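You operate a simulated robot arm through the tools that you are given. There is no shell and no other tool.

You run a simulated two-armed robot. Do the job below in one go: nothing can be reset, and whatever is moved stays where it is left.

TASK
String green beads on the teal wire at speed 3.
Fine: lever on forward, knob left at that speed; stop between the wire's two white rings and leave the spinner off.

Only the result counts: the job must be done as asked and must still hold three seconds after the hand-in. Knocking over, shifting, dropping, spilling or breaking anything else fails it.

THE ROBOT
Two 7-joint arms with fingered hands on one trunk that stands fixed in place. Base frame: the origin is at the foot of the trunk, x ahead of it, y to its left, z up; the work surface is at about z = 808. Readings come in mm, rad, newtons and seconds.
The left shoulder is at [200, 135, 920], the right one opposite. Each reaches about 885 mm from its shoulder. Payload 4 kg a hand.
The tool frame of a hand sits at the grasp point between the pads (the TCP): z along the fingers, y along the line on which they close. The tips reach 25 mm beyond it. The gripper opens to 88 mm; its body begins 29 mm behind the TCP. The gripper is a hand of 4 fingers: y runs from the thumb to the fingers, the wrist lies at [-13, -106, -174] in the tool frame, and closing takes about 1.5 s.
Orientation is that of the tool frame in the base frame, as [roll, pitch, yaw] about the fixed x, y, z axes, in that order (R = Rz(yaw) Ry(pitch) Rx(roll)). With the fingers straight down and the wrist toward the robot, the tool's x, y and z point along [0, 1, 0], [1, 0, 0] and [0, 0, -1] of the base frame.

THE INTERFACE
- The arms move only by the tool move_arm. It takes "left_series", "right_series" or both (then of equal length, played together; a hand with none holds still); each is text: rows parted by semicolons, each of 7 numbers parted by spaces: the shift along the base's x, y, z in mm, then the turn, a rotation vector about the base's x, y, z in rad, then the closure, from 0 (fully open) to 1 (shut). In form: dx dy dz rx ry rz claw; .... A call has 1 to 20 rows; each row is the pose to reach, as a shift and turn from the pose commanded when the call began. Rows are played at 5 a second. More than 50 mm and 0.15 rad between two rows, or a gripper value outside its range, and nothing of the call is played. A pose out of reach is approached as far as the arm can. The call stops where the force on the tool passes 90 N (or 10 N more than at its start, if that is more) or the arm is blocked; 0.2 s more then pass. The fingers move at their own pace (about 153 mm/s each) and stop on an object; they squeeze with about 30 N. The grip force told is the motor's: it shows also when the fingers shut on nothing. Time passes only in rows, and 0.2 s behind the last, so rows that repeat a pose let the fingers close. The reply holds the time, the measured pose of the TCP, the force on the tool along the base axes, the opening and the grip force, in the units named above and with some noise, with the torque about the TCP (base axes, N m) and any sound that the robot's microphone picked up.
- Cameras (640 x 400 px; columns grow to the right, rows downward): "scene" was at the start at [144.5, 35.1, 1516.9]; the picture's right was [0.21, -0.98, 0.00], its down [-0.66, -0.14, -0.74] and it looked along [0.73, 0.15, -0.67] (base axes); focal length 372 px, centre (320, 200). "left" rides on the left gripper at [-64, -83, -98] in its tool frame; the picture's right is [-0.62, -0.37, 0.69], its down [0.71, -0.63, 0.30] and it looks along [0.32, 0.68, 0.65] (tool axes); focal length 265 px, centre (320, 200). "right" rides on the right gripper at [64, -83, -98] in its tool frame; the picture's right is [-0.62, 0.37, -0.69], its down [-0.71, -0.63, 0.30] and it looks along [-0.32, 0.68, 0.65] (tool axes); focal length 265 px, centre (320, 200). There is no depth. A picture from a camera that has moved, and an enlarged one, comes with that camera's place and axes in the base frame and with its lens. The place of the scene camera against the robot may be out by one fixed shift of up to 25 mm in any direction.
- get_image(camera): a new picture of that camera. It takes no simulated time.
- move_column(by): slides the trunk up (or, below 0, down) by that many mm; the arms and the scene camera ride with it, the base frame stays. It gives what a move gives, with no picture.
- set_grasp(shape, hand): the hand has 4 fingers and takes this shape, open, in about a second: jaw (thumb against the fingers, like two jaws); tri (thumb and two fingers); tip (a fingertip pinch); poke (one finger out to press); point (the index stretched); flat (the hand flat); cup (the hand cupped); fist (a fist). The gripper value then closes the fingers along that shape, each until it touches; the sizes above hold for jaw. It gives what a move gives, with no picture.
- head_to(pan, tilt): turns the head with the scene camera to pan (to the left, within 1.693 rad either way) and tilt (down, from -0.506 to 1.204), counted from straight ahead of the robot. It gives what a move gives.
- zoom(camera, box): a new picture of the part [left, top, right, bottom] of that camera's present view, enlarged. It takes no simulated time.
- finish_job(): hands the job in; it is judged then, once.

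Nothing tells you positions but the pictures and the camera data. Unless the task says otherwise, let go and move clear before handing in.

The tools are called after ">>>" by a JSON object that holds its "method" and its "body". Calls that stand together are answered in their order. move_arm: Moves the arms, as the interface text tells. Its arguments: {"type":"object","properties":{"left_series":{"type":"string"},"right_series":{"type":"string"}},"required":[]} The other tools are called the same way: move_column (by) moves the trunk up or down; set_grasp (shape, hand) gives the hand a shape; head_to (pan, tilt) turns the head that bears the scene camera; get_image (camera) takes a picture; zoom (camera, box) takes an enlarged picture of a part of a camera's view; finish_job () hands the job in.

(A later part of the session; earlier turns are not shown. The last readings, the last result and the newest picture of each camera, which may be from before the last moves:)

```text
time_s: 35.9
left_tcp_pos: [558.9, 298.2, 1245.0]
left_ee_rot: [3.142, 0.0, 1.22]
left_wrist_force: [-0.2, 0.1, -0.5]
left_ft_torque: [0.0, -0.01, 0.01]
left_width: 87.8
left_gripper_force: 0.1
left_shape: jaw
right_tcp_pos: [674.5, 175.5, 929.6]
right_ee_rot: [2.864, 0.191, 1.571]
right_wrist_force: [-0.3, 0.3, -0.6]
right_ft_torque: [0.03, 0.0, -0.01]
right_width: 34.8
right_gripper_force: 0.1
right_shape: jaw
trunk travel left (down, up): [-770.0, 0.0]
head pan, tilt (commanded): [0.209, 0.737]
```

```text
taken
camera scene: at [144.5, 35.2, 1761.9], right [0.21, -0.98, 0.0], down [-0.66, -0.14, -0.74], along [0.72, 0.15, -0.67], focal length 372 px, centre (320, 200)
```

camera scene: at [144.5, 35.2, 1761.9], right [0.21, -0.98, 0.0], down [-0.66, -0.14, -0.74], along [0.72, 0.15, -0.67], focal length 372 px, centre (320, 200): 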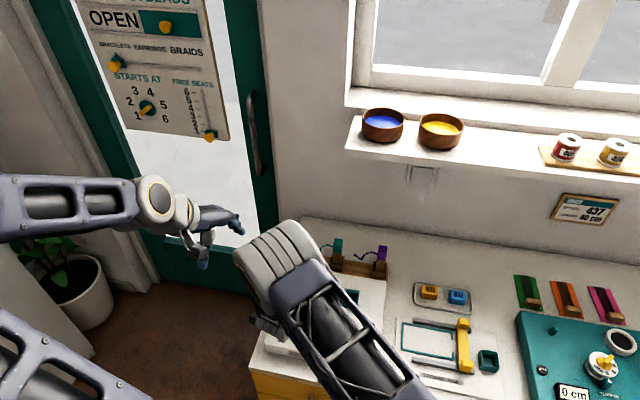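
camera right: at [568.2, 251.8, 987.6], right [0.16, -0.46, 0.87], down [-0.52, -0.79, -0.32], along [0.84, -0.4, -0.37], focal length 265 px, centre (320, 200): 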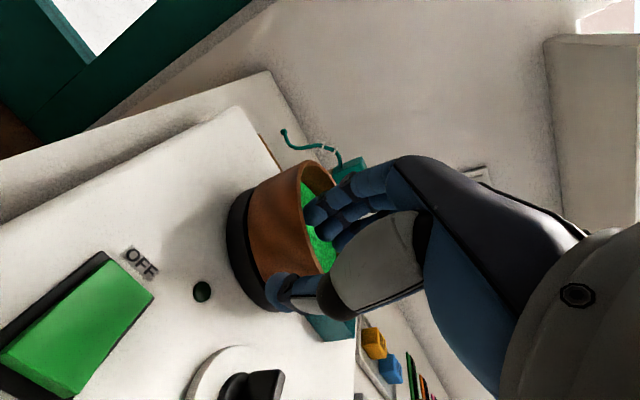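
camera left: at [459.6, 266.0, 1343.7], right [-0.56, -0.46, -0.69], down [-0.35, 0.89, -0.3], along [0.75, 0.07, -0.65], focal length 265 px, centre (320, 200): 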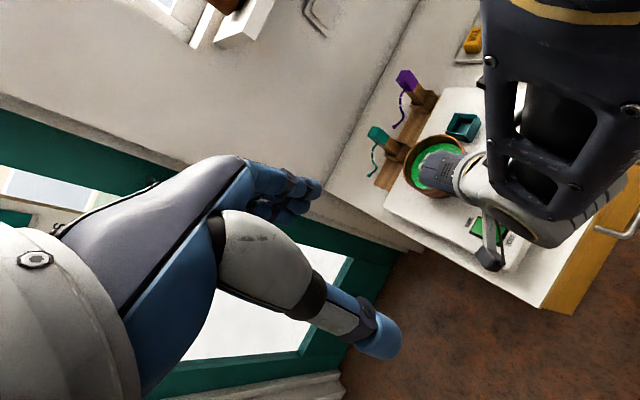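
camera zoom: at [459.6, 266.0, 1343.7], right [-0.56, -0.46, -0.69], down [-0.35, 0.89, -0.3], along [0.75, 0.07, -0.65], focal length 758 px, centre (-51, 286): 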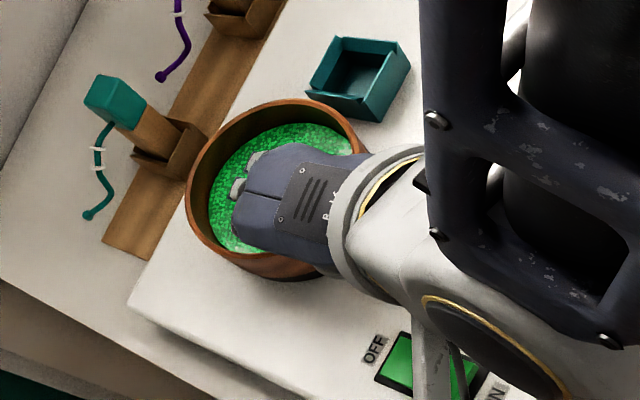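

That move was refused because one row stepped too far, so I'll resend it with smaller steps. The bowl seems properly seated.

>>> {"method": "move_arm", "body": {"right_series": "0 0 10 0 0 0 0.6; 0 0 25 0 0 0 0.55; 0 0 50 0 0 0 0.5; 0 0 90 0 0 0 0.4; 0 0 130 0 0 0 0.3; -10 -15 160 0.04 0 0 0.2; -30 -45 170 0.08 0 0 0.2; -50 -80 170 0.12 0 0 0.2; -70 -115 170 0.16 0 0 0.2; -90 -150 170 0.19 0 0 0.2; -110 -185 170 0.19 0 0 0.2; -110 -185 170 0.19 0 0 0.2"}}

>>> {"method": "zoom", "body": {"camera": "left", "box": [370, 100, 530, 240]}}

>>> {"method": "get_image", "body": {"camera": "right"}}

>>> {"method": "get_image", "body": {"camera": "scene"}}

```text
time_s: 38.5
left_tcp_pos: [559.8, 298.7, 1244.9]
left_ee_rot: [-3.14, 0.001, 1.221]
left_wrist_force: [-0.2, 0.7, 0.3]
left_ft_torque: [0.02, -0.01, 0.05]
left_width: 87.8
left_gripper_force: 0.1
left_shape: jaw
right_tcp_pos: [577.7, -4.3, 1096.3]
right_ee_rot: [2.862, -0.001, 1.571]
right_wrist_force: [-0.2, 0.2, 0.5]
right_ft_torque: [0.01, -0.01, 0.0]
right_width: 70.2
right_gripper_force: 0.0
right_shape: jaw
right hand out of reach, approached as far as the arm can: row 11, 12
trunk travel left (down, up): [-770.0, 0.0]
head pan, tilt (commanded): [0.209, 0.737]
```

```text
2.86 times, centred on (450, 170) of left
camera zoom: at [459.6, 266.0, 1343.7], right [-0.56, -0.46, -0.69], down [-0.35, 0.89, -0.3], along [0.75, 0.07, -0.65], focal length 758 px, centre (-51, 286)
```

zoom: 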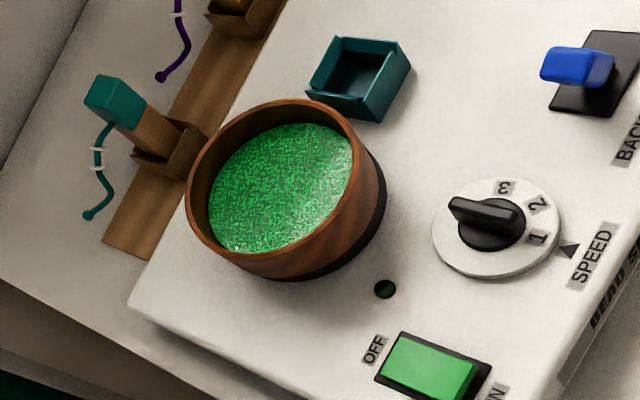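

```text
taken
camera right: at [470.2, 59.5, 1166.4], right [0.16, -0.62, 0.77], down [-0.52, -0.71, -0.47], along [0.84, -0.32, -0.44], focal length 265 px, centre (320, 200)
```

right: 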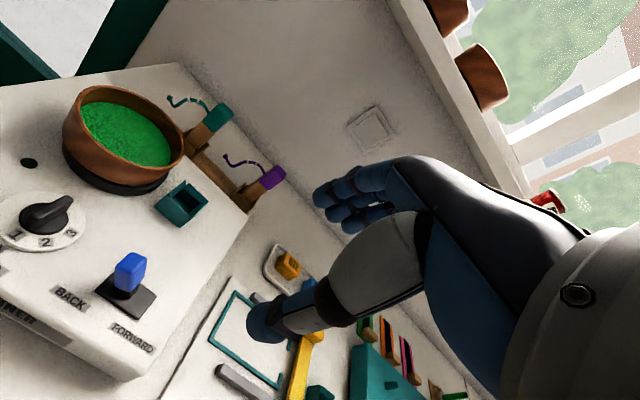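

```text
taken
camera scene: at [144.6, 35.2, 1761.9], right [0.21, -0.98, 0.0], down [-0.66, -0.14, -0.74], along [0.72, 0.15, -0.67], focal length 372 px, centre (320, 200)
```

scene: 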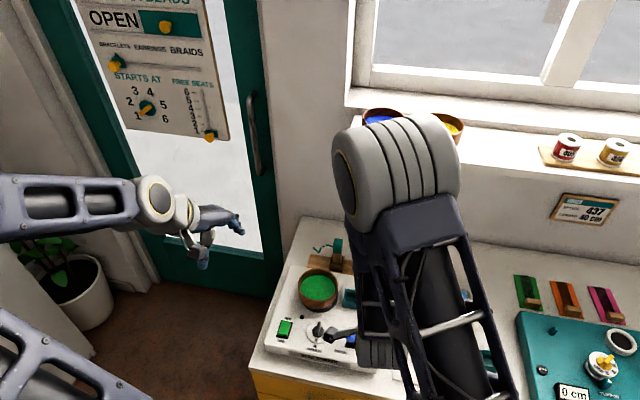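

The bowl stands on the turntable. I'll zoom in to check that it's centred and level.

>>> {"method": "zoom", "body": {"camera": "left", "box": [395, 125, 515, 205]}}

>>> {"method": "zoom", "body": {"camera": "right", "box": [40, 70, 220, 220]}}

>>> {"method": "zoom", "body": {"camera": "scene", "box": [270, 230, 370, 310]}}

```text
5.00 times, centred on (455, 165) of left
camera zoom: at [459.6, 266.0, 1343.7], right [-0.56, -0.46, -0.69], down [-0.35, 0.89, -0.3], along [0.75, 0.07, -0.65], focal length 1327 px, centre (-355, 375)
```

zoom: 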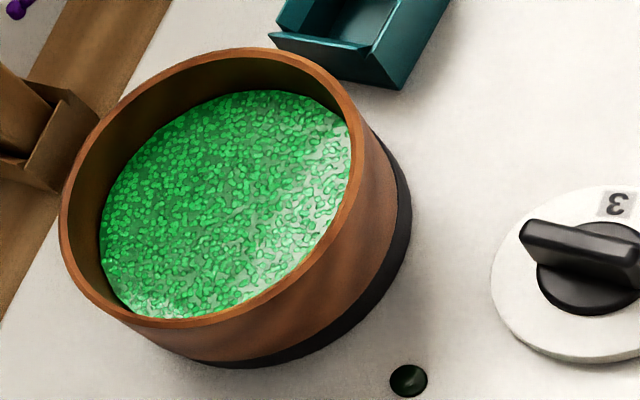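

```text
2.67 times, centred on (130, 145) of right
camera zoom: at [470.2, 59.5, 1166.4], right [0.16, -0.62, 0.77], down [-0.52, -0.71, -0.47], along [0.84, -0.32, -0.44], focal length 708 px, centre (827, 347)
```

zoom: 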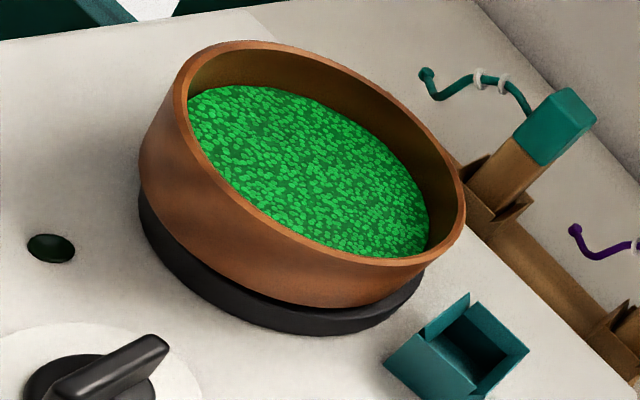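

```text
5.00 times, centred on (320, 270) of scene
camera zoom: at [144.6, 35.2, 1761.9], right [0.21, -0.98, 0.0], down [-0.66, -0.14, -0.74], along [0.72, 0.15, -0.67], focal length 1860 px, centre (320, -150)
```

zoom: 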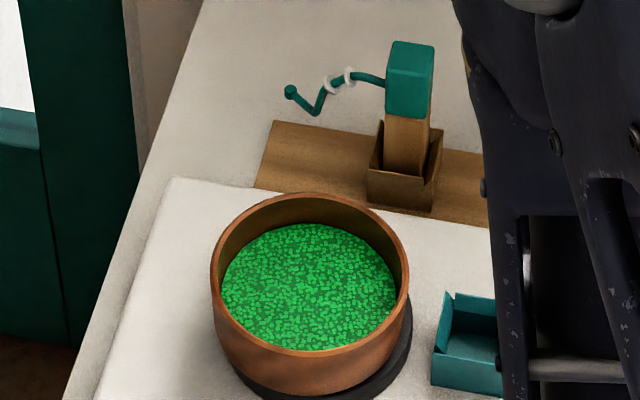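

The bowl is level and within 2–4 mm of the turntable axis. Next is the teal wire, so I'll measure its handle and the spinner's teal socket from both wrist cameras.

>>> {"method": "zoom", "body": {"camera": "right", "box": [140, 80, 300, 240]}}

>>> {"method": "zoom", "body": {"camera": "left", "box": [360, 60, 500, 160]}}

>>> {"method": "zoom", "body": {"camera": "scene", "box": [300, 220, 400, 310]}}

```text
2.50 times, centred on (220, 160) of right
camera zoom: at [470.2, 59.5, 1166.4], right [0.16, -0.62, 0.77], down [-0.52, -0.71, -0.47], along [0.84, -0.32, -0.44], focal length 664 px, centre (570, 300)
```

zoom: 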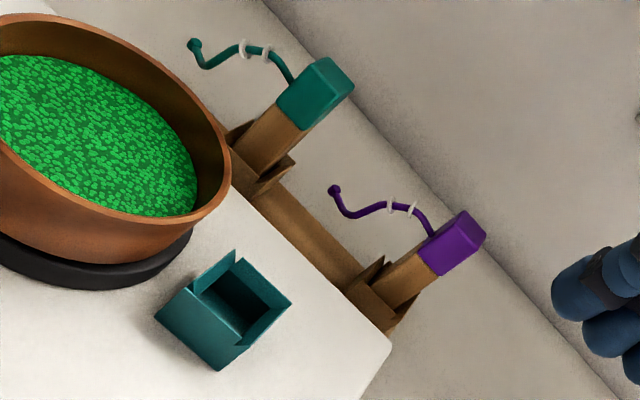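

```text
4.00 times, centred on (430, 110) of left
camera zoom: at [459.6, 266.0, 1343.7], right [-0.56, -0.46, -0.69], down [-0.35, 0.89, -0.3], along [0.75, 0.07, -0.65], focal length 1062 px, centre (-120, 560)
```

zoom: 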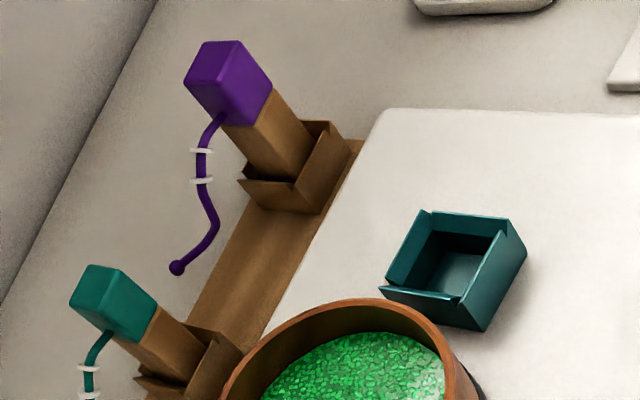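

```text
4.44 times, centred on (350, 265) of scene
camera zoom: at [144.6, 35.2, 1761.9], right [0.21, -0.98, 0.0], down [-0.66, -0.14, -0.74], along [0.72, 0.15, -0.67], focal length 1653 px, centre (187, -89)
```

zoom: 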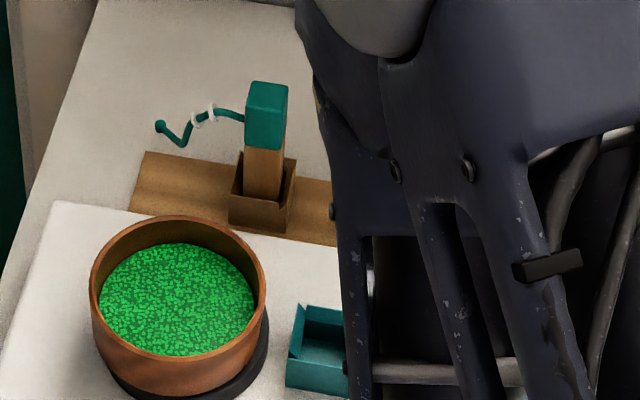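

I make the teal handle's axis near [878, 119], with its head from z 886 to 933, and the socket centre near [732, 53, 878]. I'll set the knob and lever first with the right hand, so I need close views of both.

>>> {"method": "zoom", "body": {"camera": "left", "box": [440, 120, 600, 260]}}

>>> {"method": "zoom", "body": {"camera": "right", "box": [0, 170, 200, 370]}}

>>> {"method": "zoom", "body": {"camera": "scene", "box": [250, 300, 380, 390]}}

```text
2.86 times, centred on (520, 190) of left
camera zoom: at [459.6, 266.0, 1343.7], right [-0.56, -0.46, -0.69], down [-0.35, 0.89, -0.3], along [0.75, 0.07, -0.65], focal length 758 px, centre (-251, 229)
```

zoom: 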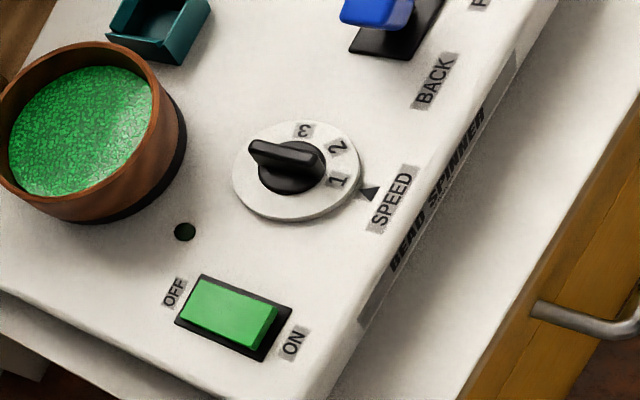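

```text
2.00 times, centred on (100, 270) of right
camera zoom: at [470.2, 59.5, 1166.4], right [0.16, -0.62, 0.77], down [-0.52, -0.71, -0.47], along [0.84, -0.32, -0.44], focal length 531 px, centre (760, 60)
```

zoom: 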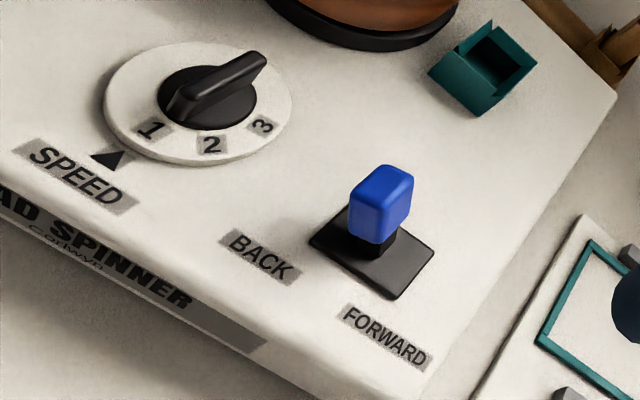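

```text
4.44 times, centred on (315, 345) of scene
camera zoom: at [144.6, 35.2, 1761.9], right [0.21, -0.98, 0.0], down [-0.66, -0.14, -0.74], along [0.72, 0.15, -0.67], focal length 1653 px, centre (342, -444)
```

zoom: 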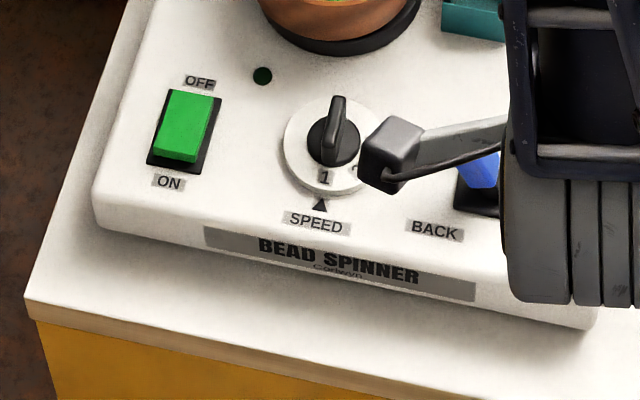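

The dial centre is near [620, 124, 861], and the blue lever cap is near [615, 39, 886], leaning toward BACK. I'll untilt the right hand, then yaw it 90° so the jaws close across the knob's ridge.

>>> {"method": "move_arm", "body": {"right_series": "5 10 0 0 0.1 0 0.2; 12 25 0 0 0.2 0 0.2; 20 42 -5 0 0.28 0 0.2; 20 42 -5 0 0.28 0 0.2"}}

>>> {"method": "move_arm", "body": {"right_series": "2 8 -8 0 0 0.14 0.2; 4 16 -16 0 0 0.28 0.2; 6 24 -24 0 0 0.42 0.2; 8 32 -32 0 0 0.56 0.2; 10 40 -40 0 0 0.7 0.2; 12 48 -48 0 0 0.84 0.2; 14 56 -56 0 0 0.98 0.2; 16 64 -64 0 0 1.12 0.2; 18 70 -72 0 0 1.26 0.2; 20 76 -80 0 0 1.4 0.2; 22 82 -88 0 0 1.5 0.2; 22 84 -95 0 0 1.571 0.2; 22 84 -95 0 0 1.571 0.2"}}

>>> {"method": "get_image", "body": {"camera": "right"}}

>>> {"method": "get_image", "body": {"camera": "left"}}

```text
time_s: 39.5
left_tcp_pos: [558.4, 297.3, 1246.4]
left_ee_rot: [-3.141, 0.0, 1.22]
left_wrist_force: [1.3, 0.7, 0.1]
left_ft_torque: [0.0, 0.01, -0.04]
left_width: 87.8
left_gripper_force: 0.1
left_shape: jaw
right_tcp_pos: [598.5, 38.0, 1090.5]
right_ee_rot: [-3.14, 0.0, 1.57]
right_wrist_force: [0.1, -0.1, 0.4]
right_ft_torque: [0.02, 0.0, -0.01]
right_width: 70.2
right_gripper_force: 0.0
right_shape: jaw
trunk travel left (down, up): [-770.0, 0.0]
head pan, tilt (commanded): [0.209, 0.737]
```

```text
time_s: 42.2
left_tcp_pos: [559.7, 297.8, 1245.7]
left_ee_rot: [-3.14, 0.0, 1.219]
left_wrist_force: [-0.1, -0.1, 0.4]
left_ft_torque: [0.02, -0.01, 0.01]
left_width: 87.6
left_gripper_force: 0.1
left_shape: jaw
right_tcp_pos: [620.4, 122.0, 994.5]
right_ee_rot: [3.14, 0.0, 3.141]
right_wrist_force: [-0.4, 0.1, -0.6]
right_ft_torque: [0.03, -0.01, -0.03]
right_width: 70.3
right_gripper_force: 0.0
right_shape: jaw
trunk travel left (down, up): [-770.0, 0.0]
head pan, tilt (commanded): [0.209, 0.737]
```

```text
taken
camera right: at [556.3, 38.5, 1093.2], right [0.62, 0.37, 0.69], down [0.71, -0.63, -0.3], along [0.32, 0.68, -0.65], focal length 265 px, centre (320, 200)
```

right: 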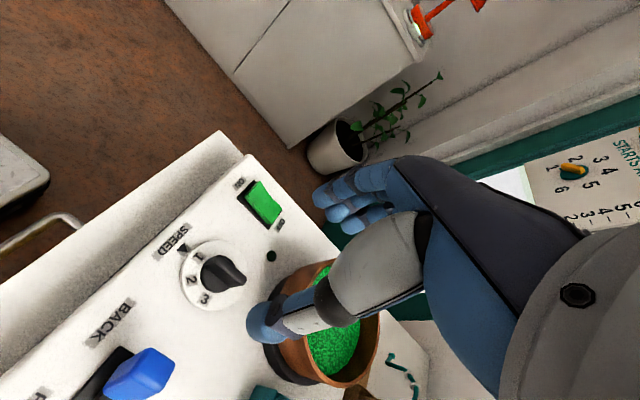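

```text
taken
camera left: at [459.6, 265.9, 1343.7], right [-0.56, -0.46, -0.69], down [-0.35, 0.89, -0.3], along [0.75, 0.07, -0.65], focal length 265 px, centre (320, 200)
```

left: 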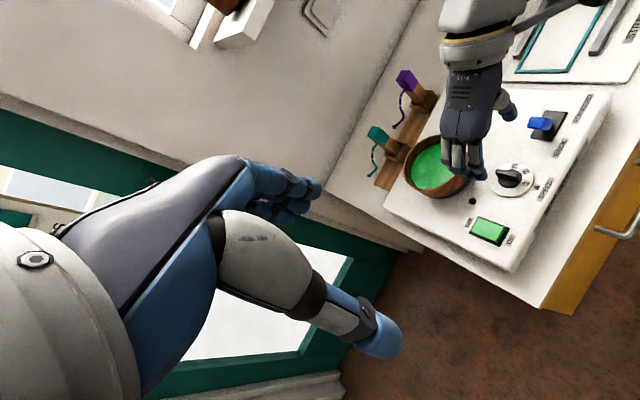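

>>> {"method": "zoom", "body": {"camera": "right", "box": [150, 220, 290, 330]}}

>>> {"method": "zoom", "body": {"camera": "left", "box": [450, 130, 570, 230]}}

```text
3.64 times, centred on (220, 275) of right
camera zoom: at [556.3, 38.5, 1093.2], right [0.62, 0.37, 0.69], down [0.71, -0.63, -0.3], along [0.32, 0.68, -0.65], focal length 965 px, centre (684, -73)
```

zoom: 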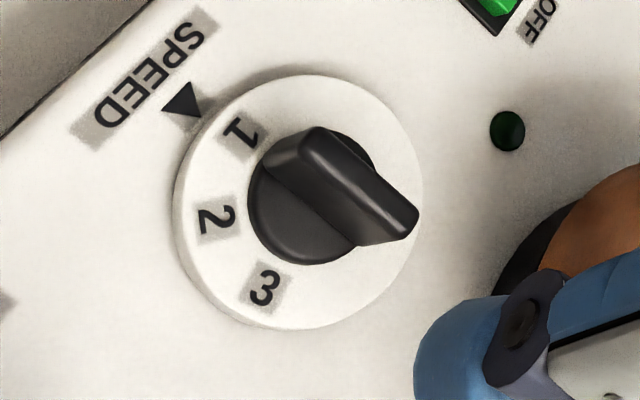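

```text
4.00 times, centred on (510, 180) of left
camera zoom: at [459.6, 265.9, 1343.7], right [-0.56, -0.46, -0.69], down [-0.35, 0.89, -0.3], along [0.75, 0.07, -0.65], focal length 1062 px, centre (-440, 280)
```

zoom: 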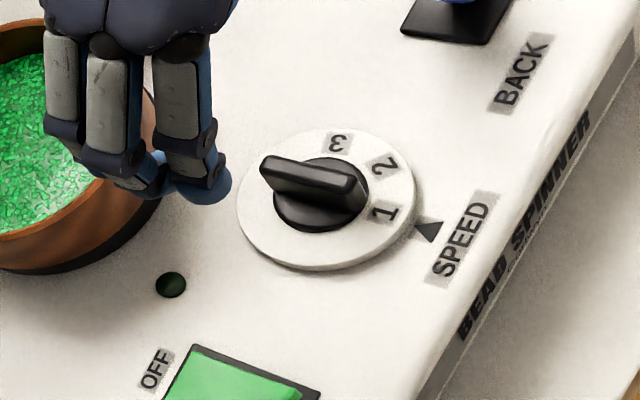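

The ridge runs along x, centred near [621.5, 123.5], with its top at about z 880. I'll go down over it in steps with the fingers part closed, keeping the hand above the bowl rim's height.

>>> {"method": "move_arm", "body": {"right_series": "0 0 -20 0 0 0 0.4; 1 1 -45 0 0 0 0.5; 1 1 -65 0 0 0 0.5; 1 1 -80 0 0 0 0.5; 1 1 -80 0 0 0 0.5"}}

>>> {"method": "get_image", "body": {"camera": "right"}}

>>> {"method": "zoom", "body": {"camera": "left", "box": [430, 110, 570, 230]}}

```text
time_s: 43.5
left_tcp_pos: [559.2, 297.9, 1244.9]
left_ee_rot: [-3.141, 0.0, 1.22]
left_wrist_force: [0.4, -0.1, -1.4]
left_ft_torque: [-0.03, 0.0, 0.02]
left_width: 87.4
left_gripper_force: 0.1
left_shape: jaw
right_tcp_pos: [620.7, 123.0, 915.5]
right_ee_rot: [3.141, 0.0, 3.141]
right_wrist_force: [-1.5, 0.0, -0.2]
right_ft_torque: [-0.02, -0.02, -0.05]
right_width: 44.4
right_gripper_force: 0.1
right_shape: jaw
trunk travel left (down, up): [-770.0, 0.0]
head pan, tilt (commanded): [0.209, 0.737]
```

```text
taken
camera right: at [557.1, 39.4, 1013.1], right [0.62, 0.37, 0.69], down [0.71, -0.63, -0.3], along [0.32, 0.68, -0.65], focal length 265 px, centre (320, 200)
```

right: 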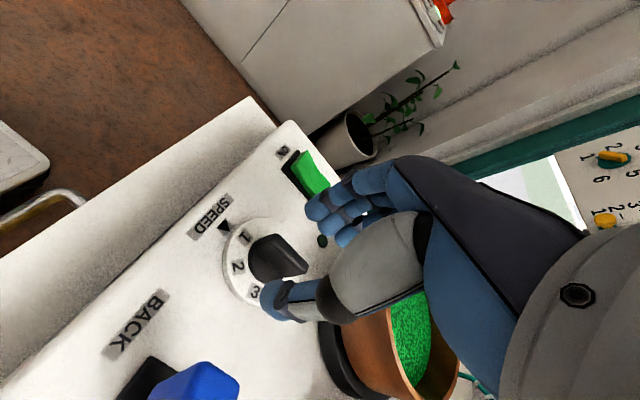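

```text
3.33 times, centred on (500, 170) of left
camera zoom: at [459.6, 266.0, 1343.7], right [-0.56, -0.46, -0.69], down [-0.35, 0.89, -0.3], along [0.75, 0.07, -0.65], focal length 885 px, centre (-280, 300)
```

zoom: 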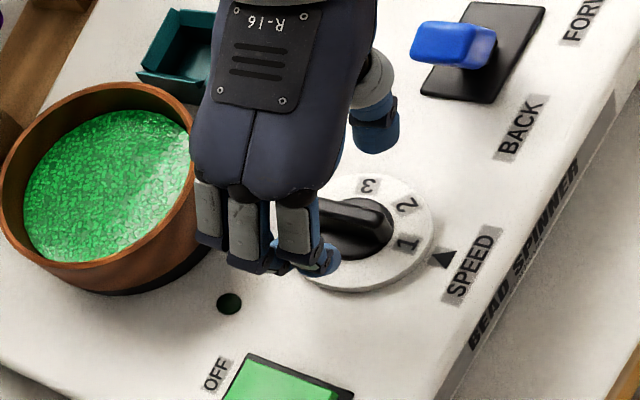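

I want to check where the fingertips sit relative to the knob and the bowl before closing.

>>> {"method": "zoom", "body": {"camera": "right", "box": [220, 160, 420, 320]}}

>>> {"method": "zoom", "body": {"camera": "left", "box": [460, 150, 550, 210]}}

```text
2.50 times, centred on (320, 240) of right
camera zoom: at [557.1, 39.4, 1013.1], right [0.62, 0.37, 0.69], down [0.71, -0.63, -0.3], along [0.32, 0.68, -0.65], focal length 664 px, centre (320, 100)
```

zoom: 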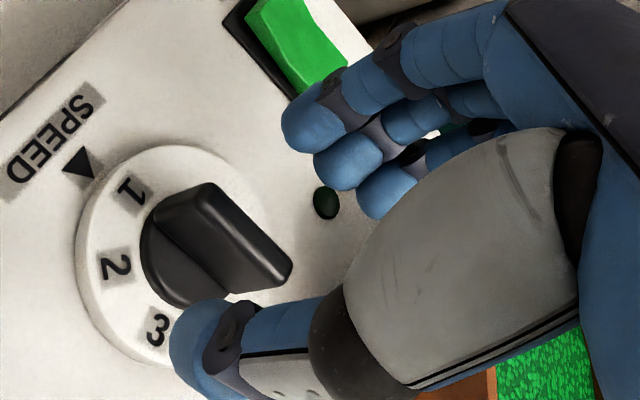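

```text
6.67 times, centred on (505, 180) of left
camera zoom: at [459.6, 266.0, 1343.7], right [-0.56, -0.46, -0.69], down [-0.35, 0.89, -0.3], along [0.75, 0.07, -0.65], focal length 1769 px, centre (-913, 333)
```

zoom: 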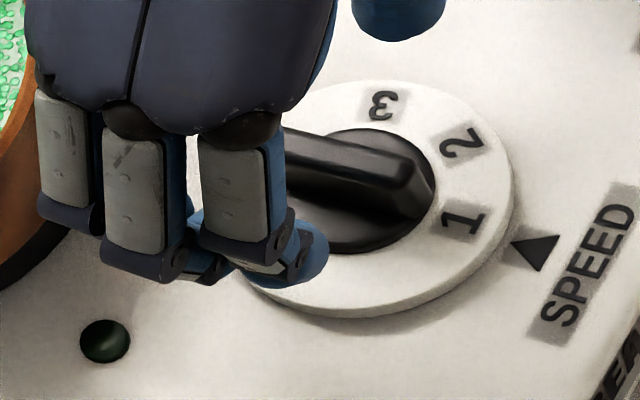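

The TCP axis is well centred over the ridge. I'll go down the last 22 mm and close on it.

>>> {"method": "move_arm", "body": {"right_series": "0.5 0.5 -8 0 0 0 0.5; 0.5 0.5 -16 0 0 0 0.5; 0.5 0.5 -22 0 0 0 0.5; 0.5 0.5 -22 0 0 0 0.5"}}

>>> {"method": "zoom", "body": {"camera": "right", "box": [220, 160, 420, 320]}}

>>> {"method": "zoom", "body": {"camera": "left", "box": [450, 130, 570, 220]}}

```text
time_s: 44.5
left_tcp_pos: [558.5, 297.3, 1245.1]
left_ee_rot: [-3.141, 0.0, 1.221]
left_wrist_force: [0.6, 1.3, -0.2]
left_ft_torque: [-0.01, -0.01, -0.02]
left_width: 87.7
left_gripper_force: 0.0
left_shape: jaw
right_tcp_pos: [622.0, 124.0, 894.8]
right_ee_rot: [3.141, -0.001, 3.141]
right_wrist_force: [0.1, -0.1, -0.7]
right_ft_torque: [0.03, -0.04, -0.01]
right_width: 44.2
right_gripper_force: 0.1
right_shape: jaw
trunk travel left (down, up): [-770.0, 0.0]
head pan, tilt (commanded): [0.209, 0.737]
```

```text
2.50 times, centred on (320, 240) of right
camera zoom: at [557.5, 41.1, 991.5], right [0.62, 0.37, 0.69], down [0.71, -0.63, -0.3], along [0.32, 0.68, -0.65], focal length 664 px, centre (320, 100)
```

zoom: 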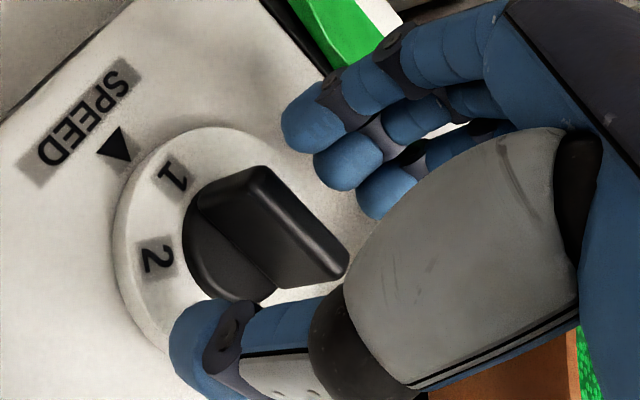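

```text
4.44 times, centred on (510, 175) of left
camera zoom: at [459.6, 266.0, 1343.7], right [-0.56, -0.46, -0.69], down [-0.35, 0.89, -0.3], along [0.75, 0.07, -0.65], focal length 1180 px, centre (-524, 311)
```

zoom: 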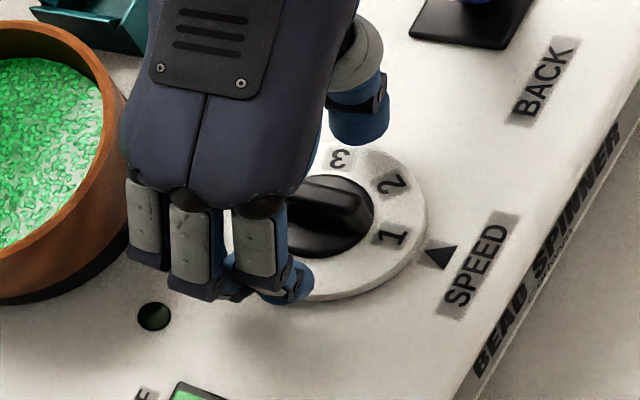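

The ridge is between the thumb and fingers, so I'll close on it.

>>> {"method": "move_arm", "body": {"right_series": "0 0 0 0 0 0 0.65; 0 0 0 0 0 0 0.8; 0 0 0 0 0 0 1; 0 0 0 0 0 0 1; 0 0 0 0 0 0 1; 0 0 0 0 0 0 1"}}

>>> {"method": "zoom", "body": {"camera": "right", "box": [220, 160, 420, 320]}}

>>> {"method": "zoom", "body": {"camera": "left", "box": [450, 130, 570, 220]}}

```text
time_s: 45.9
left_tcp_pos: [558.4, 297.2, 1246.3]
left_ee_rot: [3.141, 0.0, 1.221]
left_wrist_force: [-0.3, -0.6, -0.1]
left_ft_torque: [0.0, 0.02, 0.02]
left_width: 87.6
left_gripper_force: 0.0
left_shape: jaw
right_tcp_pos: [621.0, 124.9, 894.1]
right_ee_rot: [-3.14, -0.001, -3.141]
right_wrist_force: [2.1, -1.8, -3.2]
right_ft_torque: [0.03, -0.03, 0.01]
right_width: 2.8
right_gripper_force: 29.9
right_shape: jaw
trunk travel left (down, up): [-770.0, 0.0]
head pan, tilt (commanded): [0.209, 0.737]
```

```text
2.50 times, centred on (320, 240) of right
camera zoom: at [557.8, 40.9, 991.5], right [0.62, 0.37, 0.69], down [0.71, -0.63, -0.3], along [0.32, 0.68, -0.65], focal length 664 px, centre (320, 100)
```

zoom: 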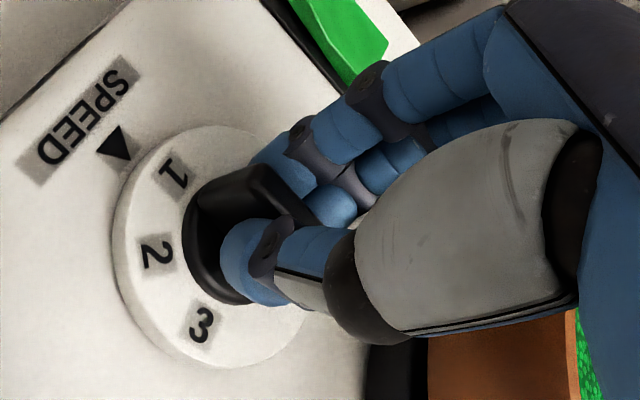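

```text
4.44 times, centred on (510, 175) of left
camera zoom: at [459.7, 265.9, 1343.7], right [-0.56, -0.46, -0.69], down [-0.35, 0.89, -0.3], along [0.75, 0.07, -0.65], focal length 1180 px, centre (-524, 311)
```

zoom: 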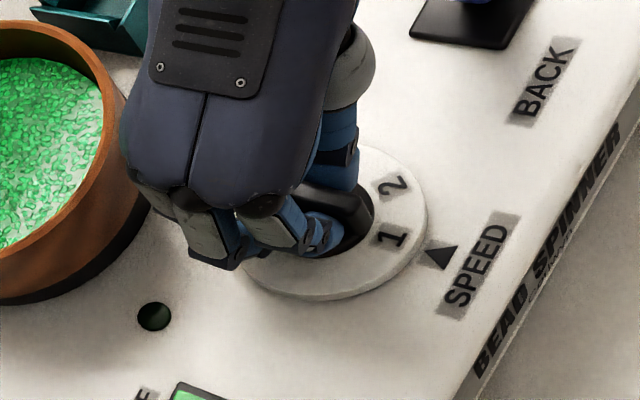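

The knob is gripped. I'll start turning it clockwise and check how it responds.

>>> {"method": "move_arm", "body": {"right_series": "0 0 0 0 0 -0.1 1; 0 0 0 0 0 -0.2 1; 0 0 0 0 0 -0.3 1; 0 0 0 0 0 -0.4 1; 0 0 0 0 0 -0.4 1"}}

>>> {"method": "zoom", "body": {"camera": "right", "box": [220, 160, 420, 320]}}

>>> {"method": "zoom", "body": {"camera": "left", "box": [430, 110, 570, 220]}}

```text
time_s: 47.0
left_tcp_pos: [558.0, 298.2, 1245.5]
left_ee_rot: [3.139, 0.001, 1.219]
left_wrist_force: [0.1, -0.6, 0.0]
left_ft_torque: [0.01, -0.01, 0.03]
left_width: 87.5
left_gripper_force: 0.1
left_shape: jaw
right_tcp_pos: [620.3, 123.4, 892.9]
right_ee_rot: [-3.14, 0.0, 2.741]
right_wrist_force: [4.7, 2.8, -2.4]
right_ft_torque: [0.08, -0.07, 0.0]
right_width: 2.8
right_gripper_force: 30.0
right_shape: jaw
trunk travel left (down, up): [-770.0, 0.0]
head pan, tilt (commanded): [0.209, 0.737]
```

```text
2.50 times, centred on (320, 240) of right
camera zoom: at [529.9, 72.8, 991.6], right [0.71, 0.1, 0.69], down [0.41, -0.86, -0.3], along [0.57, 0.5, -0.65], focal length 664 px, centre (320, 100)
```

zoom: 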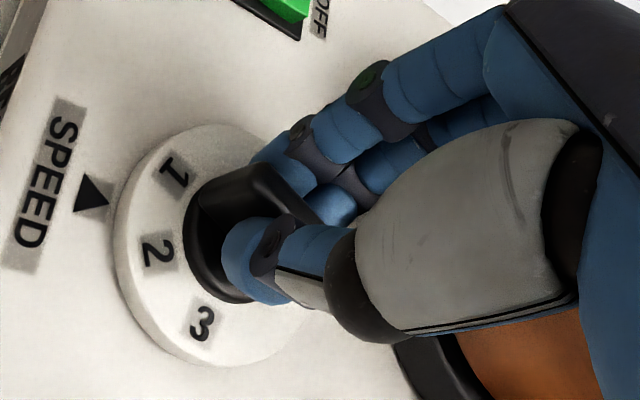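

```text
3.64 times, centred on (500, 165) of left
camera zoom: at [459.8, 266.1, 1343.6], right [-0.56, -0.46, -0.69], down [-0.35, 0.89, -0.3], along [0.75, 0.07, -0.65], focal length 965 px, centre (-334, 327)
```

zoom: 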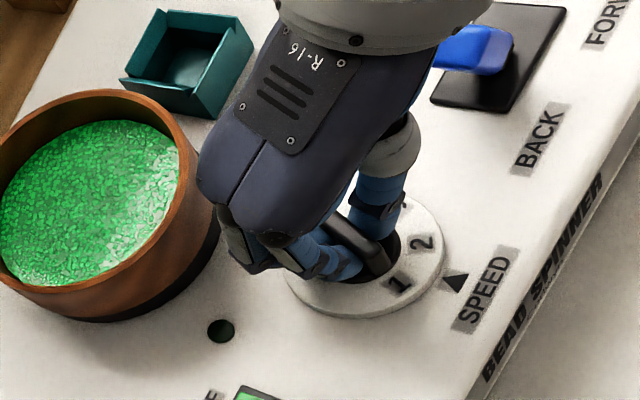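

The dial turns with the hand. I'll continue.

>>> {"method": "move_arm", "body": {"right_series": "0 0 0 0 0 -0.1 1; 0 0 0 0 0 -0.2 1; 0 0 0 0 0 -0.3 1; 0 0 0 0 0 -0.4 1; 0 0 0 0 0 -0.5 1; 0 0 0 0 0 -0.6 1; 0 0 0 0 0 -0.6 1"}}

>>> {"method": "zoom", "body": {"camera": "right", "box": [220, 160, 420, 320]}}

>>> {"method": "zoom", "body": {"camera": "left", "box": [430, 110, 570, 220]}}

```text
time_s: 48.6
left_tcp_pos: [559.7, 297.9, 1244.3]
left_ee_rot: [-3.141, 0.001, 1.22]
left_wrist_force: [0.7, 1.1, -0.5]
left_ft_torque: [-0.05, 0.01, 0.01]
left_width: 87.7
left_gripper_force: 0.1
left_shape: jaw
right_tcp_pos: [621.0, 124.9, 893.3]
right_ee_rot: [3.141, 0.0, 2.142]
right_wrist_force: [6.0, 5.4, -1.4]
right_ft_torque: [0.14, -0.2, 0.0]
right_width: 2.8
right_gripper_force: 30.2
right_shape: jaw
trunk travel left (down, up): [-770.0, 0.0]
head pan, tilt (commanded): [0.209, 0.737]
```

```text
2.50 times, centred on (320, 240) of right
camera zoom: at [516.2, 133.8, 991.5], right [0.64, -0.32, 0.69], down [-0.14, -0.94, -0.3], along [0.75, 0.1, -0.65], focal length 664 px, centre (320, 100)
```

zoom: 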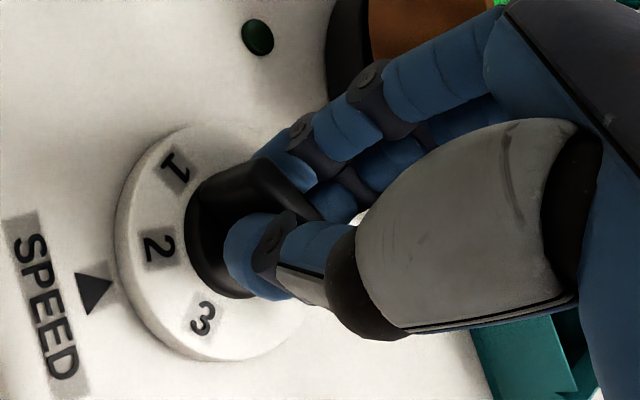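

```text
3.64 times, centred on (500, 165) of left
camera zoom: at [459.8, 266.1, 1343.6], right [-0.56, -0.46, -0.69], down [-0.35, 0.89, -0.3], along [0.75, 0.07, -0.65], focal length 965 px, centre (-334, 327)
```

zoom: 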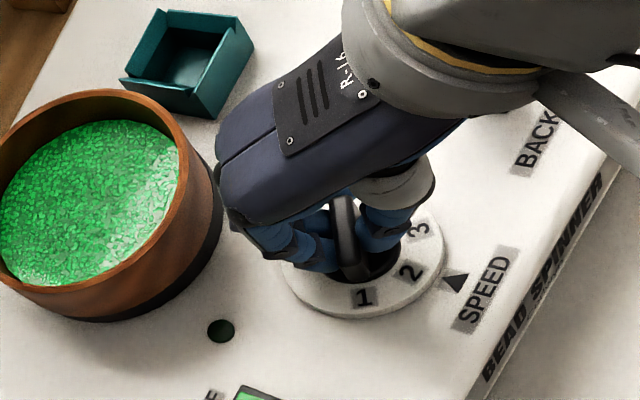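

About 57° done, with "2" now near the arrow. I'll continue toward "3".

>>> {"method": "move_arm", "body": {"right_series": "0 0 0 0 0 -0.1 1; 0 0 0 0 0 -0.2 1; 0 0 0 0 0 -0.3 1; 0 0 0 0 0 -0.4 1; 0 0 0 0 0 -0.5 1; 0 0 0 0 0 -0.6 1; 0 0 0 0 0 -0.7 1; 0 0 0 0 0 -0.8 1; 0 0 0 0 0 -0.9 1; 0 0 0 0 0 -0.9 1"}}

>>> {"method": "zoom", "body": {"camera": "right", "box": [220, 160, 420, 320]}}

>>> {"method": "zoom", "body": {"camera": "left", "box": [430, 110, 570, 220]}}

```text
time_s: 50.9
left_tcp_pos: [559.2, 298.6, 1245.0]
left_ee_rot: [3.141, 0.0, 1.22]
left_wrist_force: [0.6, 1.3, -0.2]
left_ft_torque: [0.0, 0.06, 0.0]
left_width: 87.5
left_gripper_force: 0.0
left_shape: jaw
right_tcp_pos: [619.9, 125.7, 893.0]
right_ee_rot: [-3.141, -0.001, 1.242]
right_wrist_force: [8.4, 14.9, 2.5]
right_ft_torque: [0.23, -0.28, 0.21]
right_width: 3.5
right_gripper_force: 29.6
right_shape: jaw
trunk travel left (down, up): [-770.0, 0.0]
head pan, tilt (commanded): [0.209, 0.737]
```

```text
2.50 times, centred on (320, 240) of right
camera zoom: at [562.9, 213.3, 991.6], right [0.15, -0.71, 0.69], down [-0.83, -0.47, -0.31], along [0.54, -0.53, -0.65], focal length 664 px, centre (320, 100)
```

zoom: 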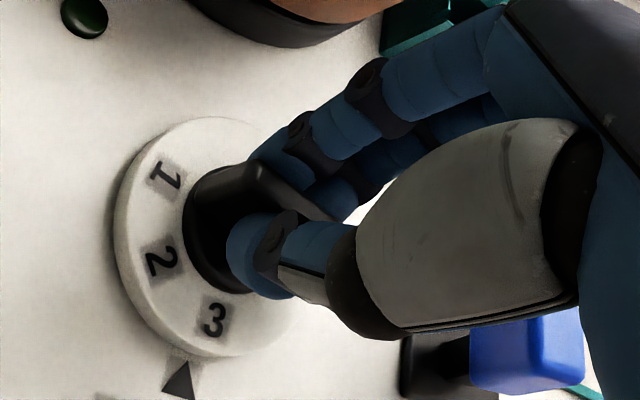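

```text
3.64 times, centred on (500, 165) of left
camera zoom: at [459.7, 266.5, 1343.6], right [-0.56, -0.46, -0.69], down [-0.35, 0.89, -0.3], along [0.75, 0.07, -0.65], focal length 965 px, centre (-334, 327)
```

zoom: 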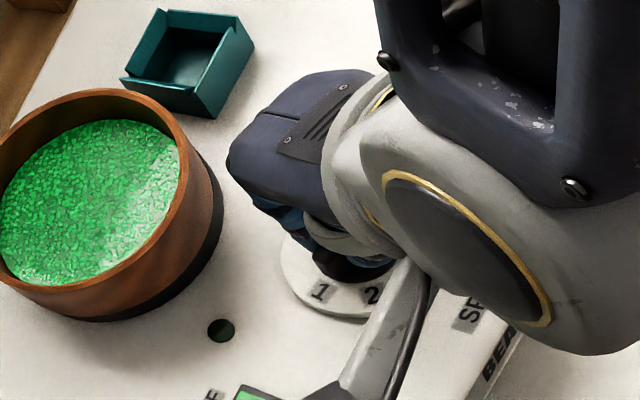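

"3" is nearly at the arrow and the torque is rising. I'll turn a little further and compare.

>>> {"method": "move_arm", "body": {"right_series": "0 0 0 0 0 -0.04 1; 0 0 0 0 0 -0.08 1; 0 0 0 0 0 -0.08 1"}}

>>> {"method": "zoom", "body": {"camera": "right", "box": [200, 170, 400, 350]}}

```text
time_s: 51.6
left_tcp_pos: [558.4, 298.3, 1244.5]
left_ee_rot: [3.14, 0.001, 1.218]
left_wrist_force: [-0.2, -0.2, 0.6]
left_ft_torque: [0.01, 0.0, 0.02]
left_width: 87.8
left_gripper_force: 0.1
left_shape: jaw
right_tcp_pos: [620.3, 126.4, 893.5]
right_ee_rot: [-3.142, -0.002, 1.163]
right_wrist_force: [8.9, 18.2, 3.3]
right_ft_torque: [0.27, -0.24, 0.3]
right_width: 3.5
right_gripper_force: 30.2
right_shape: jaw
trunk travel left (down, up): [-770.0, 0.0]
head pan, tilt (commanded): [0.209, 0.737]
```

```text
2.22 times, centred on (300, 260) of right
camera zoom: at [570.2, 217.7, 991.5], right [0.09, -0.72, 0.69], down [-0.86, -0.41, -0.31], along [0.5, -0.57, -0.65], focal length 590 px, centre (364, 67)
```

zoom: 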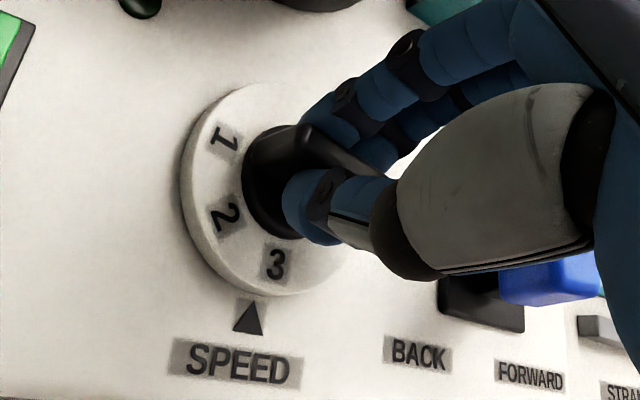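

The torque is climbing while the dial barely moves, so it seems to be at its end stop at "3". I'll let go, lift and check the dial reading.

>>> {"method": "move_arm", "body": {"right_series": "0 0 0 0 0 0.04 1; 0 0 0 0 0 0.06 0.9; 0 0 0 0 0 0.06 0.7; 0 0 0 0 0 0.06 0.5; 0 0 0 0 0 0.06 0.5; 0 0 0 0 0 0.06 0.5"}}

>>> {"method": "move_arm", "body": {"right_series": "0 0 15 0 0 0 0.5; 0 0 35 0 0 0 0.5; 0 0 60 0 0 0 0.5; 0 0 90 0 0 0 0.5; 0 0 120 0 0 0 0.5; 0 0 120 0 0 0 0.5"}}

>>> {"method": "get_image", "body": {"camera": "right"}}

>>> {"method": "get_image", "body": {"camera": "left"}}

```text
time_s: 53.0
left_tcp_pos: [559.1, 297.4, 1245.2]
left_ee_rot: [3.141, 0.0, 1.221]
left_wrist_force: [0.3, 0.0, 0.0]
left_ft_torque: [0.02, 0.01, 0.04]
left_width: 87.6
left_gripper_force: 0.0
left_shape: jaw
right_tcp_pos: [620.1, 123.5, 893.1]
right_ee_rot: [-3.14, -0.002, 1.221]
right_wrist_force: [0.0, -0.4, 0.9]
right_ft_torque: [0.0, -0.03, 0.01]
right_width: 43.5
right_gripper_force: 0.1
right_shape: jaw
trunk travel left (down, up): [-770.0, 0.0]
head pan, tilt (commanded): [0.209, 0.737]
```

```text
time_s: 54.5
left_tcp_pos: [559.1, 297.6, 1244.4]
left_ee_rot: [-3.14, -0.001, 1.221]
left_wrist_force: [0.2, -0.2, 0.1]
left_ft_torque: [-0.02, 0.0, 0.02]
left_width: 87.5
left_gripper_force: 0.0
left_shape: jaw
right_tcp_pos: [621.2, 124.7, 1014.0]
right_ee_rot: [-3.14, 0.001, 1.221]
right_wrist_force: [-0.3, 0.6, 0.1]
right_ft_torque: [-0.01, 0.02, 0.0]
right_width: 43.5
right_gripper_force: 0.0
right_shape: jaw
trunk travel left (down, up): [-770.0, 0.0]
head pan, tilt (commanded): [0.209, 0.737]
```

```text
taken
camera right: at [565.8, 213.1, 1112.6], right [0.13, -0.71, 0.69], down [-0.84, -0.46, -0.3], along [0.53, -0.54, -0.65], focal length 265 px, centre (320, 200)
```

right: 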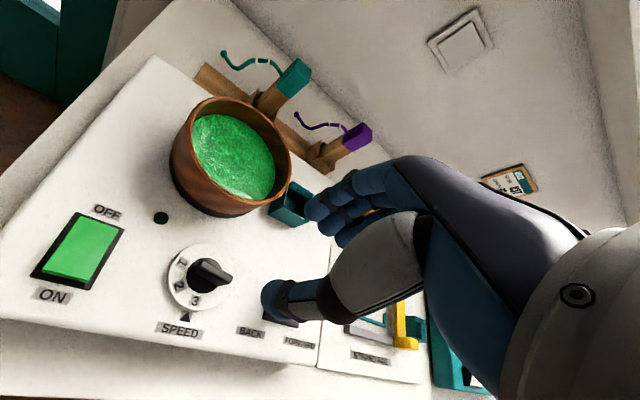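

```text
taken
camera left: at [459.6, 266.0, 1343.7], right [-0.56, -0.46, -0.69], down [-0.35, 0.89, -0.3], along [0.75, 0.07, -0.65], focal length 265 px, centre (320, 200)
```

left: 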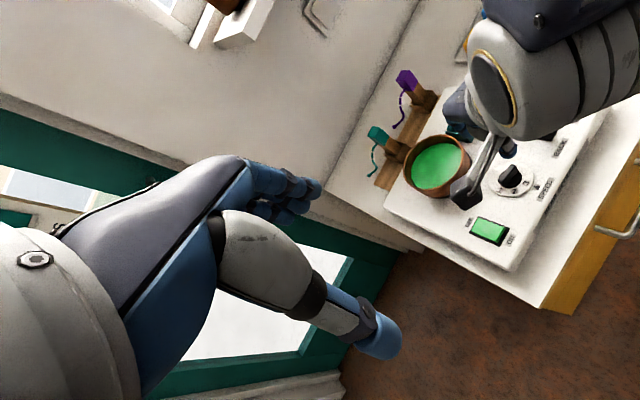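

>>> {"method": "zoom", "body": {"camera": "right", "box": [140, 220, 260, 340]}}

>>> {"method": "zoom", "body": {"camera": "left", "box": [470, 140, 570, 220]}}

```text
3.33 times, centred on (200, 280) of right
camera zoom: at [565.8, 213.1, 1112.6], right [0.13, -0.71, 0.69], down [-0.84, -0.46, -0.3], along [0.53, -0.54, -0.65], focal length 885 px, centre (720, -67)
```

zoom: 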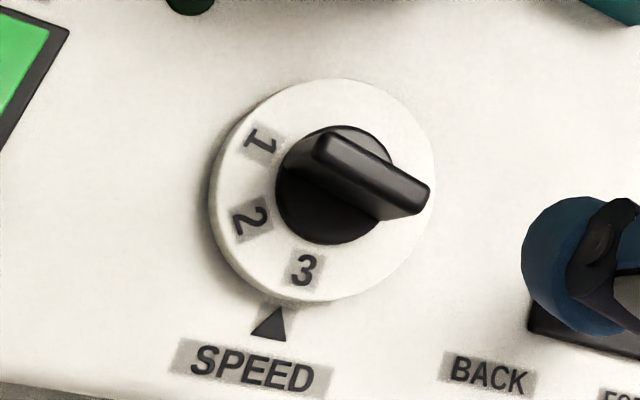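

```text
5.00 times, centred on (520, 180) of left
camera zoom: at [459.6, 266.0, 1343.7], right [-0.56, -0.46, -0.69], down [-0.35, 0.89, -0.3], along [0.75, 0.07, -0.65], focal length 1327 px, centre (-680, 300)
```

zoom: 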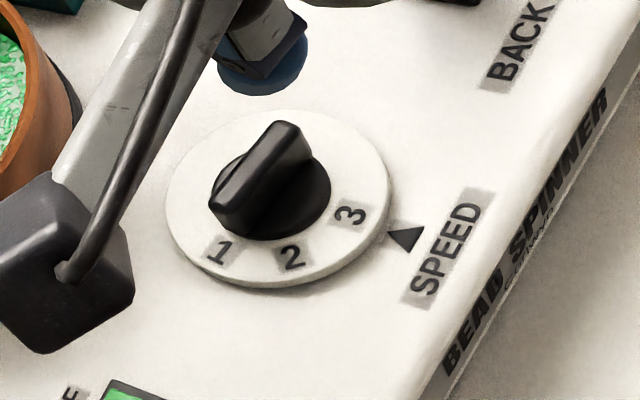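

The dial reads "3" but sits about 5–7° short of the arrow, because the grip was shallow and slipped. I'll re-grip lower and square to the ridge and finish the turn.

>>> {"method": "move_arm", "body": {"right_series": "1 0 -30 0 0 0.07 0.5; 2 -1 -60 0 0 0.14 0.5; 2.5 -1.2 -90 0 0 0.21 0.5; 2.5 -1.2 -112 0 0 0.21 0.5; 2.5 -1.2 -122 0 0 0.21 0.5; 2.5 -1.2 -127 0 0 0.21 0.5; 2.5 -1.2 -127 0 0 0.21 0.5"}}

>>> {"method": "zoom", "body": {"camera": "right", "box": [200, 170, 400, 350]}}

>>> {"method": "zoom", "body": {"camera": "left", "box": [400, 110, 560, 220]}}

```text
time_s: 56.0
left_tcp_pos: [557.4, 298.0, 1245.2]
left_ee_rot: [-3.141, 0.0, 1.221]
left_wrist_force: [0.7, 0.4, 0.1]
left_ft_torque: [-0.01, 0.03, -0.01]
left_width: 87.6
left_gripper_force: 0.0
left_shape: jaw
right_tcp_pos: [621.5, 124.6, 886.4]
right_ee_rot: [3.141, 0.0, 1.43]
right_wrist_force: [-0.2, -0.1, 1.0]
right_ft_torque: [0.0, -0.02, 0.01]
right_width: 43.5
right_gripper_force: 0.0
right_shape: jaw
trunk travel left (down, up): [-770.0, 0.0]
head pan, tilt (commanded): [0.209, 0.737]
```

```text
2.22 times, centred on (300, 260) of right
camera zoom: at [549.7, 199.1, 983.9], right [0.28, -0.67, 0.69], down [-0.72, -0.62, -0.3], along [0.63, -0.42, -0.65], focal length 590 px, centre (364, 67)
```

zoom: 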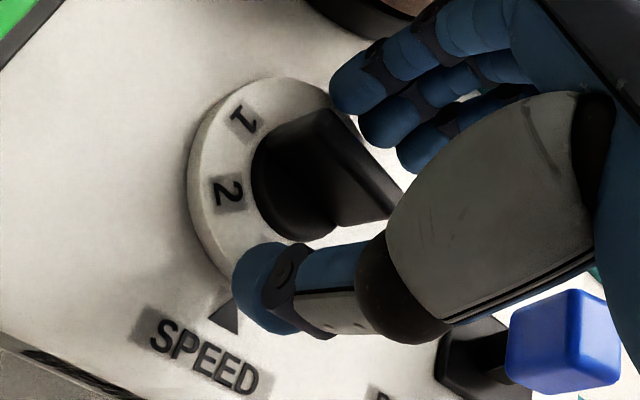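

```text
3.64 times, centred on (480, 165) of left
camera zoom: at [459.6, 266.0, 1343.7], right [-0.56, -0.46, -0.69], down [-0.35, 0.89, -0.3], along [0.75, 0.07, -0.65], focal length 965 px, centre (-262, 327)
```

zoom: 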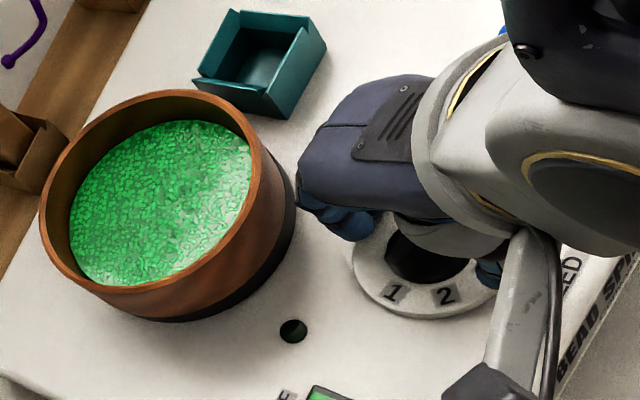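

The ridge is between the jaws again and the grip is deeper. I'll close and then turn in small increments.

>>> {"method": "move_arm", "body": {"right_series": "1 -0.5 0 0 0 0 0.7; 1 -0.5 0 0 0 0 0.85; 1 -0.5 0 0 0 0 1; 1 -0.5 0 0 0 0 1; 1 -0.5 0 0 0 0 1; 1 -0.5 0 0 0 0 1"}}

>>> {"method": "zoom", "body": {"camera": "right", "box": [200, 170, 400, 350]}}

```text
time_s: 57.5
left_tcp_pos: [559.2, 298.0, 1245.6]
left_ee_rot: [3.14, 0.0, 1.22]
left_wrist_force: [-0.1, 0.4, 0.0]
left_ft_torque: [-0.02, -0.03, 0.0]
left_width: 87.7
left_gripper_force: 0.1
left_shape: jaw
right_tcp_pos: [623.7, 123.3, 887.1]
right_ee_rot: [3.141, -0.001, 1.429]
right_wrist_force: [-2.6, -2.0, 7.9]
right_ft_torque: [-0.08, 0.03, -0.02]
right_width: 13.7
right_gripper_force: 30.0
right_shape: jaw
trunk travel left (down, up): [-770.0, 0.0]
head pan, tilt (commanded): [0.209, 0.737]
```

```text
2.22 times, centred on (300, 260) of right
camera zoom: at [550.9, 198.2, 984.8], right [0.28, -0.67, 0.69], down [-0.72, -0.62, -0.3], along [0.63, -0.42, -0.65], focal length 590 px, centre (364, 67)
```

zoom: 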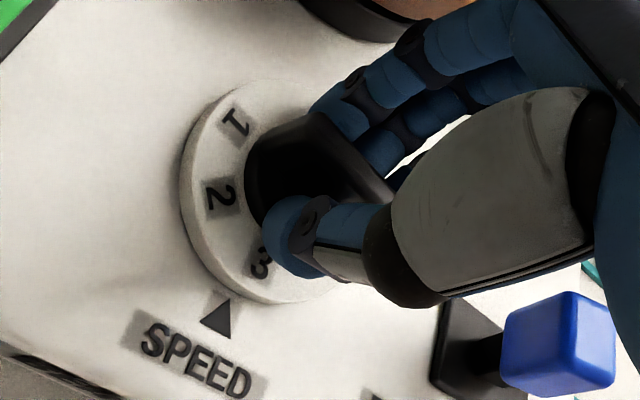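

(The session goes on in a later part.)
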